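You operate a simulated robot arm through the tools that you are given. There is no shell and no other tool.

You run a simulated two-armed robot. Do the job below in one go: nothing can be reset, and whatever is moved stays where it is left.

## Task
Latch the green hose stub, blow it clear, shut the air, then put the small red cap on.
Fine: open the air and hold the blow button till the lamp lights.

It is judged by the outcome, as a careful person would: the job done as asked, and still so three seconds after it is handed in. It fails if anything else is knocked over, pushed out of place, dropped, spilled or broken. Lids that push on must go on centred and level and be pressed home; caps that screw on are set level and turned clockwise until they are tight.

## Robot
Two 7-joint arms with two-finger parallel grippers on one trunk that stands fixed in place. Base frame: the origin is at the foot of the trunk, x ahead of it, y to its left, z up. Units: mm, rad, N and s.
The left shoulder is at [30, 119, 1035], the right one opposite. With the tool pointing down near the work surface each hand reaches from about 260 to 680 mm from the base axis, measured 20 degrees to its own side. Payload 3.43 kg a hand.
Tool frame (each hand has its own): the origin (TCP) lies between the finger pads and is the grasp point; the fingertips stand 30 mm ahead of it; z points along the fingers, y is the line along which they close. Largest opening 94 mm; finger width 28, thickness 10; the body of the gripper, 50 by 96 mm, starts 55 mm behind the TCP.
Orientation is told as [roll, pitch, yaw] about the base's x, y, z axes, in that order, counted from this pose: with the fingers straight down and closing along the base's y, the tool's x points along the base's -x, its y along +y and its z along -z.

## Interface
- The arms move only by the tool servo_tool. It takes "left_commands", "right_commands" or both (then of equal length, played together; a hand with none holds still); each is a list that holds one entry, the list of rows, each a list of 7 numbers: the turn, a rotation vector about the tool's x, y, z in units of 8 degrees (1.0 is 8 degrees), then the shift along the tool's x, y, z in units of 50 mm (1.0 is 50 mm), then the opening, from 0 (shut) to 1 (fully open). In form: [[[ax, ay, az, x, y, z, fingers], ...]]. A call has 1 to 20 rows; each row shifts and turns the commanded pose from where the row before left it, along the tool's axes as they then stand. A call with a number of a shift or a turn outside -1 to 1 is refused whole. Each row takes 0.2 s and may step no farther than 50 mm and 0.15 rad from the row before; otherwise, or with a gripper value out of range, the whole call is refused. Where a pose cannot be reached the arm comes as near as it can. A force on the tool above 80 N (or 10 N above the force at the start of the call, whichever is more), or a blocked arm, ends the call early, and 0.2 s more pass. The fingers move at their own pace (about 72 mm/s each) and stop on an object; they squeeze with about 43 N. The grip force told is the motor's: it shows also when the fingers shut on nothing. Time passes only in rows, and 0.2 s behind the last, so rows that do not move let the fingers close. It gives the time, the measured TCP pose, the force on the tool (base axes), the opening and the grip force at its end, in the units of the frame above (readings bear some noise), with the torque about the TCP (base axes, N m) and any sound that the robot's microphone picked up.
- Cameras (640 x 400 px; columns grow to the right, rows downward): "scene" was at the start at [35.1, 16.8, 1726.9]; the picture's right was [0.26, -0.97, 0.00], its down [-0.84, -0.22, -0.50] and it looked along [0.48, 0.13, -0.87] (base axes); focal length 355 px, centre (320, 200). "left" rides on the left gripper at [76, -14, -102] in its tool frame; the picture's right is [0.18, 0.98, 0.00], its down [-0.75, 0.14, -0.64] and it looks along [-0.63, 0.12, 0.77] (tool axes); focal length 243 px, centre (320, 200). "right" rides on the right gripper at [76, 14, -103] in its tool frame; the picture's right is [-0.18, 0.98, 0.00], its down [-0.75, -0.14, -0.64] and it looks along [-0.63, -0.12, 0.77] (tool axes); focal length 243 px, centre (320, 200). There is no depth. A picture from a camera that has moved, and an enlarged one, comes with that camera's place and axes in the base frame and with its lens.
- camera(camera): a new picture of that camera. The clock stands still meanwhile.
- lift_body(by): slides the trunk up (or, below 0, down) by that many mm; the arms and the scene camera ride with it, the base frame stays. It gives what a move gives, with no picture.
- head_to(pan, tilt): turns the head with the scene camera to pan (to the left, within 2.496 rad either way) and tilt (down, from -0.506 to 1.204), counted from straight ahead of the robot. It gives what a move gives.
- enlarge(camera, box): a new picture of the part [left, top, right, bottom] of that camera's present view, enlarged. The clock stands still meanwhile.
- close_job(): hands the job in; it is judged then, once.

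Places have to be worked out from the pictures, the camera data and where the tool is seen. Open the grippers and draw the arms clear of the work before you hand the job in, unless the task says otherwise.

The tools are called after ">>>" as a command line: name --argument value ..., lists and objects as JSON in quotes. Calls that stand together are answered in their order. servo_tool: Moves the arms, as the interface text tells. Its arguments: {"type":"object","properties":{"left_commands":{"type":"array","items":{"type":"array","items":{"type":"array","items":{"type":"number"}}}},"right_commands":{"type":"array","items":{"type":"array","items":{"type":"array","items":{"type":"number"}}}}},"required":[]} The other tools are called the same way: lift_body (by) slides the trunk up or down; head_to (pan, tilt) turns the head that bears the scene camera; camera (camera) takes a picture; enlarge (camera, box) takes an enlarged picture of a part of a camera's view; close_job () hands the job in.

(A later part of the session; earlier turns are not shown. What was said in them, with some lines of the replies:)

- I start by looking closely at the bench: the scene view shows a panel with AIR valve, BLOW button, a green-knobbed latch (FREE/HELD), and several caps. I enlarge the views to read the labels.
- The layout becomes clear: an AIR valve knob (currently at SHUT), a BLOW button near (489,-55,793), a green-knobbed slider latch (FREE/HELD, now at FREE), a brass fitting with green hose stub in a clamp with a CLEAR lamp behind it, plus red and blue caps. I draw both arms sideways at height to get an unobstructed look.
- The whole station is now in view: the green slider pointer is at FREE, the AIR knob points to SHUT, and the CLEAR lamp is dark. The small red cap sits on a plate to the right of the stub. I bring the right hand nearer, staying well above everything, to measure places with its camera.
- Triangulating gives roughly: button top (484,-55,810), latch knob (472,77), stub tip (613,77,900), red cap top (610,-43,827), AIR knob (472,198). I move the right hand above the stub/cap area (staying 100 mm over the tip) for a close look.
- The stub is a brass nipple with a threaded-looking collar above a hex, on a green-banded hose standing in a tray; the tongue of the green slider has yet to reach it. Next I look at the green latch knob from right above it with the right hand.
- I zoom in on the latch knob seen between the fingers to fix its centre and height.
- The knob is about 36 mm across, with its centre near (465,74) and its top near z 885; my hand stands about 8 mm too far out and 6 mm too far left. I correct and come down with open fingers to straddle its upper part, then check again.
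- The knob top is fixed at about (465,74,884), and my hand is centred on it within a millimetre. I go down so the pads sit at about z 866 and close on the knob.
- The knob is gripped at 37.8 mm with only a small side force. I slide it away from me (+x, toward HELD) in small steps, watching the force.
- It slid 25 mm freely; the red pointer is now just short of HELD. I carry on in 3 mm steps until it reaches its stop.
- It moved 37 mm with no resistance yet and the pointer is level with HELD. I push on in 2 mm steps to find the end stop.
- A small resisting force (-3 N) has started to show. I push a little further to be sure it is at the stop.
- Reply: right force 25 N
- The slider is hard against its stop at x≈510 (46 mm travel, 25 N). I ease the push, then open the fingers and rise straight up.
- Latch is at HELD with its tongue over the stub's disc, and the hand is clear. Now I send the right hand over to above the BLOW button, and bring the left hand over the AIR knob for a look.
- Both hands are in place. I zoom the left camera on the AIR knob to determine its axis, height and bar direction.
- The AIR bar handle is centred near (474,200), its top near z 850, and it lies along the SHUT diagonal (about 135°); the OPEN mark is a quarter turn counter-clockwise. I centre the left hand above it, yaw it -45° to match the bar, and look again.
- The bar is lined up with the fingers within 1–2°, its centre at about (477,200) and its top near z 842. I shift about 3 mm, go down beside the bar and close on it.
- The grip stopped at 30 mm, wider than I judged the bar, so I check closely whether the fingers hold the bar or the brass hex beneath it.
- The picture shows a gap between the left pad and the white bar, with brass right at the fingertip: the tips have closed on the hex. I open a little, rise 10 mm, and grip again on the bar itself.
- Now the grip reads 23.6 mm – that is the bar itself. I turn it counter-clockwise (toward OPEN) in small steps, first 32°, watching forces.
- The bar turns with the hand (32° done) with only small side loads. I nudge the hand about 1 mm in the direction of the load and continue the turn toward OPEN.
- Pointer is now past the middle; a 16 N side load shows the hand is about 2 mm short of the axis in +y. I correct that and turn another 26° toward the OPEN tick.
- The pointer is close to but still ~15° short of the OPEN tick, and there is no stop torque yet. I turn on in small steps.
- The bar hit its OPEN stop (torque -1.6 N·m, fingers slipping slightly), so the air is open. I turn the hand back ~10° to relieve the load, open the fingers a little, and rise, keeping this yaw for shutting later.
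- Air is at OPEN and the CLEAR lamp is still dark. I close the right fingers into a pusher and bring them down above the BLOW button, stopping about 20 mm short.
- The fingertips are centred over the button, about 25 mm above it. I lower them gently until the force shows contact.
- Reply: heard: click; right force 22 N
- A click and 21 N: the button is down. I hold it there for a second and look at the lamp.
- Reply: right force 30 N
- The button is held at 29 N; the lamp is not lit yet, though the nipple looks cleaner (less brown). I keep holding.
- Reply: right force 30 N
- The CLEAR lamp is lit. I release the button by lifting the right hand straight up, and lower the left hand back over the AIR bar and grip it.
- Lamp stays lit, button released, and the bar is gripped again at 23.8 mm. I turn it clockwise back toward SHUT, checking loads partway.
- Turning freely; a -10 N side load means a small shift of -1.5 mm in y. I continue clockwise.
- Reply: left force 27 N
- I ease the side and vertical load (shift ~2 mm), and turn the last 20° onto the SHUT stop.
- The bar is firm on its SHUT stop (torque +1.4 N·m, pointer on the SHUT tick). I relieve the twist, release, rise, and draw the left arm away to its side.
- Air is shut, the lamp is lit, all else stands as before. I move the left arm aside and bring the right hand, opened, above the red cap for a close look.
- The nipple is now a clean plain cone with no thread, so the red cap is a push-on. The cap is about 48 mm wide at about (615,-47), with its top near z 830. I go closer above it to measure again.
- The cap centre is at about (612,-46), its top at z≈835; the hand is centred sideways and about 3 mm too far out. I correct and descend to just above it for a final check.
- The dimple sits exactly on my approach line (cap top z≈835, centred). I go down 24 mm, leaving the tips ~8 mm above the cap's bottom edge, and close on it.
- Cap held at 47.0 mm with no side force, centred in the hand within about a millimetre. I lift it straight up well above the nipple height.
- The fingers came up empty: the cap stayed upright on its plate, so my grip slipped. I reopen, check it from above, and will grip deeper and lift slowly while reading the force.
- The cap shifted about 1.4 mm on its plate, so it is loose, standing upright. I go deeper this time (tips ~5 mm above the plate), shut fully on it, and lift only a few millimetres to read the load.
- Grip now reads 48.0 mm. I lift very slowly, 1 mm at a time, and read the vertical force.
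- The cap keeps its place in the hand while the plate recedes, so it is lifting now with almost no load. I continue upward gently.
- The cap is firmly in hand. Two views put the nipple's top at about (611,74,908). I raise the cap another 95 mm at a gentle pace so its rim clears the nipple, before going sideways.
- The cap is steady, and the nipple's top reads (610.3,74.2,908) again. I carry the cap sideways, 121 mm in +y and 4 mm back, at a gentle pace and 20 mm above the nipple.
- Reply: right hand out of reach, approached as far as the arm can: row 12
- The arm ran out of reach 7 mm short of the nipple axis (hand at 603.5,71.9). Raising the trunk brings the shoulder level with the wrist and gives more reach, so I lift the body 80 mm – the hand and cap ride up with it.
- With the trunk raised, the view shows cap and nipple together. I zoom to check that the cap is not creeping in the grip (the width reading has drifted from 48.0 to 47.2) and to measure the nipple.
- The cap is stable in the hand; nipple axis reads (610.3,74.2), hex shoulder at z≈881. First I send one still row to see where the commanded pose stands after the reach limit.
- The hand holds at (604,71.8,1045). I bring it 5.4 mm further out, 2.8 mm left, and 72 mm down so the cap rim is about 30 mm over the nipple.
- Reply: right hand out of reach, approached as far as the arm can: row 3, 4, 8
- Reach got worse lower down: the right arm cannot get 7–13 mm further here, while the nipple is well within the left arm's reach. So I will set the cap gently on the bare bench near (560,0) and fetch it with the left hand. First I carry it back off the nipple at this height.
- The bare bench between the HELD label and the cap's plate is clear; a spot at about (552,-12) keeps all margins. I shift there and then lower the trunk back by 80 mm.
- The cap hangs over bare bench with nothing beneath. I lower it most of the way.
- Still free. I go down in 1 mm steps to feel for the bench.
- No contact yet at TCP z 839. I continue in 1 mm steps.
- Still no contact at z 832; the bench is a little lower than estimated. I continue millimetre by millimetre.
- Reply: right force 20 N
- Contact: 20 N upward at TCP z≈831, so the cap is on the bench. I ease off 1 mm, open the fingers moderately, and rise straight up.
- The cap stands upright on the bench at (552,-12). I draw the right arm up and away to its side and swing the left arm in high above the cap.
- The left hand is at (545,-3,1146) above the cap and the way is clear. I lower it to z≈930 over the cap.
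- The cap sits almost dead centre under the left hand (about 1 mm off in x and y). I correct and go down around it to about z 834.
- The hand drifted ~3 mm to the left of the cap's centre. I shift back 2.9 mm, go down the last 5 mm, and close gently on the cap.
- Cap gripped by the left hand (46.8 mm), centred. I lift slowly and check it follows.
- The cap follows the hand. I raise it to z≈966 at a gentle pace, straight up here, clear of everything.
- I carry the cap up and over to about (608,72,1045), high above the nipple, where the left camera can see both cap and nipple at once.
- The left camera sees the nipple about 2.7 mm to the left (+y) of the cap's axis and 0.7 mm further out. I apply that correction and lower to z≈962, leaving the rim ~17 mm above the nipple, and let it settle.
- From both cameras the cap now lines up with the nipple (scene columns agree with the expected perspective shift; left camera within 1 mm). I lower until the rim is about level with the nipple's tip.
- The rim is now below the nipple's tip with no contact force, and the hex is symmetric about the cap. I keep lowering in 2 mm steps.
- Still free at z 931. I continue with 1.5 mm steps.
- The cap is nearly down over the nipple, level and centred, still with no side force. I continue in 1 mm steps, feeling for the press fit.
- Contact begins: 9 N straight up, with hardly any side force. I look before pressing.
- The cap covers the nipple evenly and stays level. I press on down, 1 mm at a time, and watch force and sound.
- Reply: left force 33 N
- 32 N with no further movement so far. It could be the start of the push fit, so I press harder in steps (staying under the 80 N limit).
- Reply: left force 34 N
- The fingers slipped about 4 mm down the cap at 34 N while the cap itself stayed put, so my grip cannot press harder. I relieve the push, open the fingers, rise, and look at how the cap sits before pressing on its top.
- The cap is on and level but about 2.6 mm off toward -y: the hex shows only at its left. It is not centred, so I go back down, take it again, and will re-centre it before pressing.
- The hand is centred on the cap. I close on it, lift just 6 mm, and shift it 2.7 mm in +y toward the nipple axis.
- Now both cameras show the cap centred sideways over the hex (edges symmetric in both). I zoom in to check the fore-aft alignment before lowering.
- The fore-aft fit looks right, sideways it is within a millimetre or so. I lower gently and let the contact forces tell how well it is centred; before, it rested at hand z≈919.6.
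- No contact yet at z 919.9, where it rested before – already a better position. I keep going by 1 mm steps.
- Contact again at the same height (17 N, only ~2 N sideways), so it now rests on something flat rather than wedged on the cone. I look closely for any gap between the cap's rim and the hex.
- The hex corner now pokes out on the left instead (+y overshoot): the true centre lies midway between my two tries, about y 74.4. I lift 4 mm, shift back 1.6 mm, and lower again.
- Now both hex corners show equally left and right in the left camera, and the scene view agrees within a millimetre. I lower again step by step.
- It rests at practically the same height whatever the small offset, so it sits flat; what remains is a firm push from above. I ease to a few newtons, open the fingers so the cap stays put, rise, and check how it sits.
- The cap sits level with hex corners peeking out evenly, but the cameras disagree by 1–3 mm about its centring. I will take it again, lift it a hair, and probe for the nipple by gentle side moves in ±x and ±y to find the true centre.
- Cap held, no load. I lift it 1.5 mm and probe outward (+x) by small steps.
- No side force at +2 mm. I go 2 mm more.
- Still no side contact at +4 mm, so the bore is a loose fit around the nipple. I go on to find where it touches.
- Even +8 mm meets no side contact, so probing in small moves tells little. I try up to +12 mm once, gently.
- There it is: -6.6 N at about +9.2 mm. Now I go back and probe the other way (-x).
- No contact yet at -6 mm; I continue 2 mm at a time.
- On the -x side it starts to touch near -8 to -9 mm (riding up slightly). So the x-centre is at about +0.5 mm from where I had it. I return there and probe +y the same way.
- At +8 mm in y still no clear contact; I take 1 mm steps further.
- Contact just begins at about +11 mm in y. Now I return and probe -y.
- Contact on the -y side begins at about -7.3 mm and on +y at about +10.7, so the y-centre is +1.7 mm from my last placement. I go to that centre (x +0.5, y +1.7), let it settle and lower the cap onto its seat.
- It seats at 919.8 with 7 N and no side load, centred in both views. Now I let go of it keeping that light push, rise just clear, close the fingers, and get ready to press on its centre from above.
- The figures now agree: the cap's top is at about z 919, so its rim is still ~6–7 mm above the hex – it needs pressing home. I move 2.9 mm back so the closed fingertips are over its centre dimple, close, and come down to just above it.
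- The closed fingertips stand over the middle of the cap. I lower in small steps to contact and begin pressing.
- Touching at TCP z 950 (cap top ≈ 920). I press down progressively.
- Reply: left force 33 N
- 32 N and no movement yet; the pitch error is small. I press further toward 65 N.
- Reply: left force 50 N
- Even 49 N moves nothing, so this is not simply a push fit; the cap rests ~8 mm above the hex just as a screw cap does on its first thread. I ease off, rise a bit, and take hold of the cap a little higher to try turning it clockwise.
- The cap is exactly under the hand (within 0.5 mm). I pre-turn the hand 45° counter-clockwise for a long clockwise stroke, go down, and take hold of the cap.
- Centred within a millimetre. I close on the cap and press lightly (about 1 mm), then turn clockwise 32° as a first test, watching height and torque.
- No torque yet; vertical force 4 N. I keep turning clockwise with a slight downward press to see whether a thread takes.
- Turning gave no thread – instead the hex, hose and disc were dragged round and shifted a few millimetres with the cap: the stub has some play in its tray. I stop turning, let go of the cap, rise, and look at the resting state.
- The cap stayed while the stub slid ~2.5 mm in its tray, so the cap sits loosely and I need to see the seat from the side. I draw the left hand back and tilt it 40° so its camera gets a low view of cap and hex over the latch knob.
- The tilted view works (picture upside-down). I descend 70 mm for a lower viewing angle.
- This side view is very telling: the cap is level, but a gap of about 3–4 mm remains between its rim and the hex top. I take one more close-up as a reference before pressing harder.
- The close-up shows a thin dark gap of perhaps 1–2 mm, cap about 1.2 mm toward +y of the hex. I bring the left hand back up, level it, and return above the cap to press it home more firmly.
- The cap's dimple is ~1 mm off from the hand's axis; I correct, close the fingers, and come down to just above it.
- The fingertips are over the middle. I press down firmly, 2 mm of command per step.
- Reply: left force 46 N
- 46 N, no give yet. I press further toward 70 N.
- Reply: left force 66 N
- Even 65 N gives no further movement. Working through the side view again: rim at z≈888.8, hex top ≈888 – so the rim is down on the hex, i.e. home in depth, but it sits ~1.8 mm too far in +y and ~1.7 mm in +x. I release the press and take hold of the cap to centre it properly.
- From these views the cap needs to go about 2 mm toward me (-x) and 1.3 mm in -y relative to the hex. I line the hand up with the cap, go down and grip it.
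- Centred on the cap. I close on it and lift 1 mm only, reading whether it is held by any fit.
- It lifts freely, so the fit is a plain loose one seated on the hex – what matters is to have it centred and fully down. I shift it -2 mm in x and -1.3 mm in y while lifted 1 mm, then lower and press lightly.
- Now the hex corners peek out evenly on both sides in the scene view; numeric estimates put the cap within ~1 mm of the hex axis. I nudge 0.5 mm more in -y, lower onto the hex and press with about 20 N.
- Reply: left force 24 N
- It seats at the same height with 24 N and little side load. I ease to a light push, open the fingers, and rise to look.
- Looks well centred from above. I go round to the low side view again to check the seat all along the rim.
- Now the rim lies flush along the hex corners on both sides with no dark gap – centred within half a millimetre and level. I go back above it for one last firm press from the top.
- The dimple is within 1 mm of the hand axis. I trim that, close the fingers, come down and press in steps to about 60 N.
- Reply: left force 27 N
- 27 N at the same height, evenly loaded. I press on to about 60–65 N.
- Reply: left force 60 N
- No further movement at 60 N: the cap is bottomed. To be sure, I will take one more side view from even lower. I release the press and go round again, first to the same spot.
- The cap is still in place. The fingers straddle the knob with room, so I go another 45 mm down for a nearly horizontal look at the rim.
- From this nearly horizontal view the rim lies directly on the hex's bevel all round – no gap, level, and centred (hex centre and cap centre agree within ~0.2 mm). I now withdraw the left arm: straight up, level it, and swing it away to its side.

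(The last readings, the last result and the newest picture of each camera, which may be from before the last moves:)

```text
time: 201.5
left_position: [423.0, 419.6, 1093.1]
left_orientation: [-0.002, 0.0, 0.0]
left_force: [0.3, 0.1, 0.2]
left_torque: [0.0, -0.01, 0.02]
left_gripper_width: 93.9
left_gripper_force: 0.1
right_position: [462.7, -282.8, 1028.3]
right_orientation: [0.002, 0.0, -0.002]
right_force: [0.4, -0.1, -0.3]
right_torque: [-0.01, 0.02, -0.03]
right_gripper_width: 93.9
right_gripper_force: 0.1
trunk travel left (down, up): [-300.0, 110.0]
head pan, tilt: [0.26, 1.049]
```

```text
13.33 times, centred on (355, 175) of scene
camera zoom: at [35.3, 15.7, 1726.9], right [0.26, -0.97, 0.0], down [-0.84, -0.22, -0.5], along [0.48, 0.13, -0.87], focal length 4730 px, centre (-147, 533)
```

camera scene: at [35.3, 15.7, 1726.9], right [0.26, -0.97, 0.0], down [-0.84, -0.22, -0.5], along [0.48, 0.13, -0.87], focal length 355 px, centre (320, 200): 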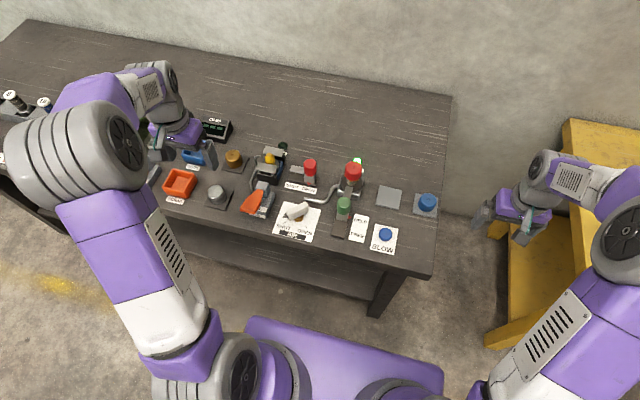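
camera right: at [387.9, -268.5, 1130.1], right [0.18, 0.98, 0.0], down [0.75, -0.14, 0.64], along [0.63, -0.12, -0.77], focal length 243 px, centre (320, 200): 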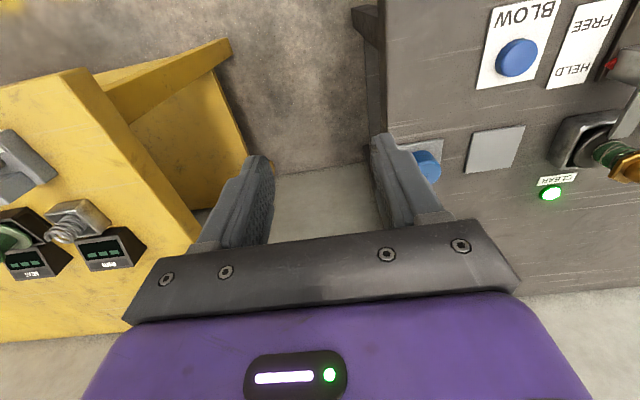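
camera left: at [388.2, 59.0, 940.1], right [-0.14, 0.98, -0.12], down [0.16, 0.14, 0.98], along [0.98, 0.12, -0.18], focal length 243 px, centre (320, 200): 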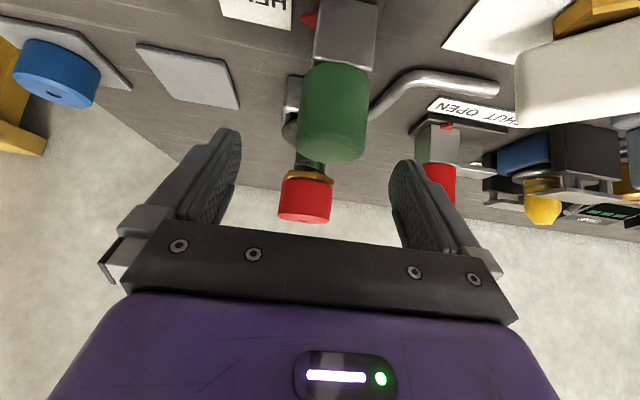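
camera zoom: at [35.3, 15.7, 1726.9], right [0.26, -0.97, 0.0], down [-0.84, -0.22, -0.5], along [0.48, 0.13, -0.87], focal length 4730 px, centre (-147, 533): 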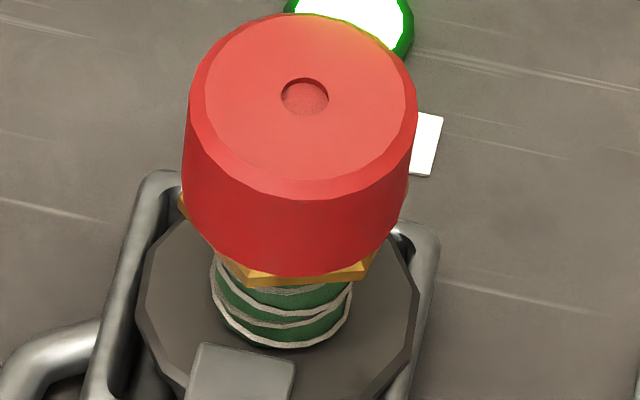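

Final check: latch pointer at HELD with the tongue over the stub, CLEAR lamp lit, BLOW button released, AIR pointer at SHUT, and the red cap level and centred on the stub. Everything else stands as it was, both grippers are open and the arms are clear, so I hand the job in.

>>> close_job

```text
The job is handed in.
```

I latched the green hose stub, blew it clear, shut the air and put the small red cap on. The job is handed in, but I don't know the verdict.

- **Latch:** The green slider is at its stop, with the pointer at HELD.
- **Blow:** I turned the air to its OPEN stop and held the blow button until the CLEAR lamp lit, then released it. The lamp was still lit at the end.
- **Air:** The knob is back on its SHUT stop.
- **Cap:** The red cap sits level on the brass hex of the stub. A low side view showed it centred with no visible gap.

A few things did not go cleanly:

- **Loose cap:** The cap rests on the hex but does not grip. It lifts off freely, and presses of up to 65 N never clicked or moved it further. I tried a clockwise turn of about 80° and found no thread. The stub also gave no thread to look at, so I treated it as a push-on cap that had reached its seat.
- **Stub shifted:** Turning the cap dragged the stub round in its tray and moved it about 3 mm sideways. The latch still holds it.
- **Cap set on the bench:** My first lift of the cap slipped. The right arm then could not reach the stub, so I set the cap on bare bench and placed it with the left arm.

In the last pictures nothing else had been knocked over or moved. Both grippers are open and the arms are clear.
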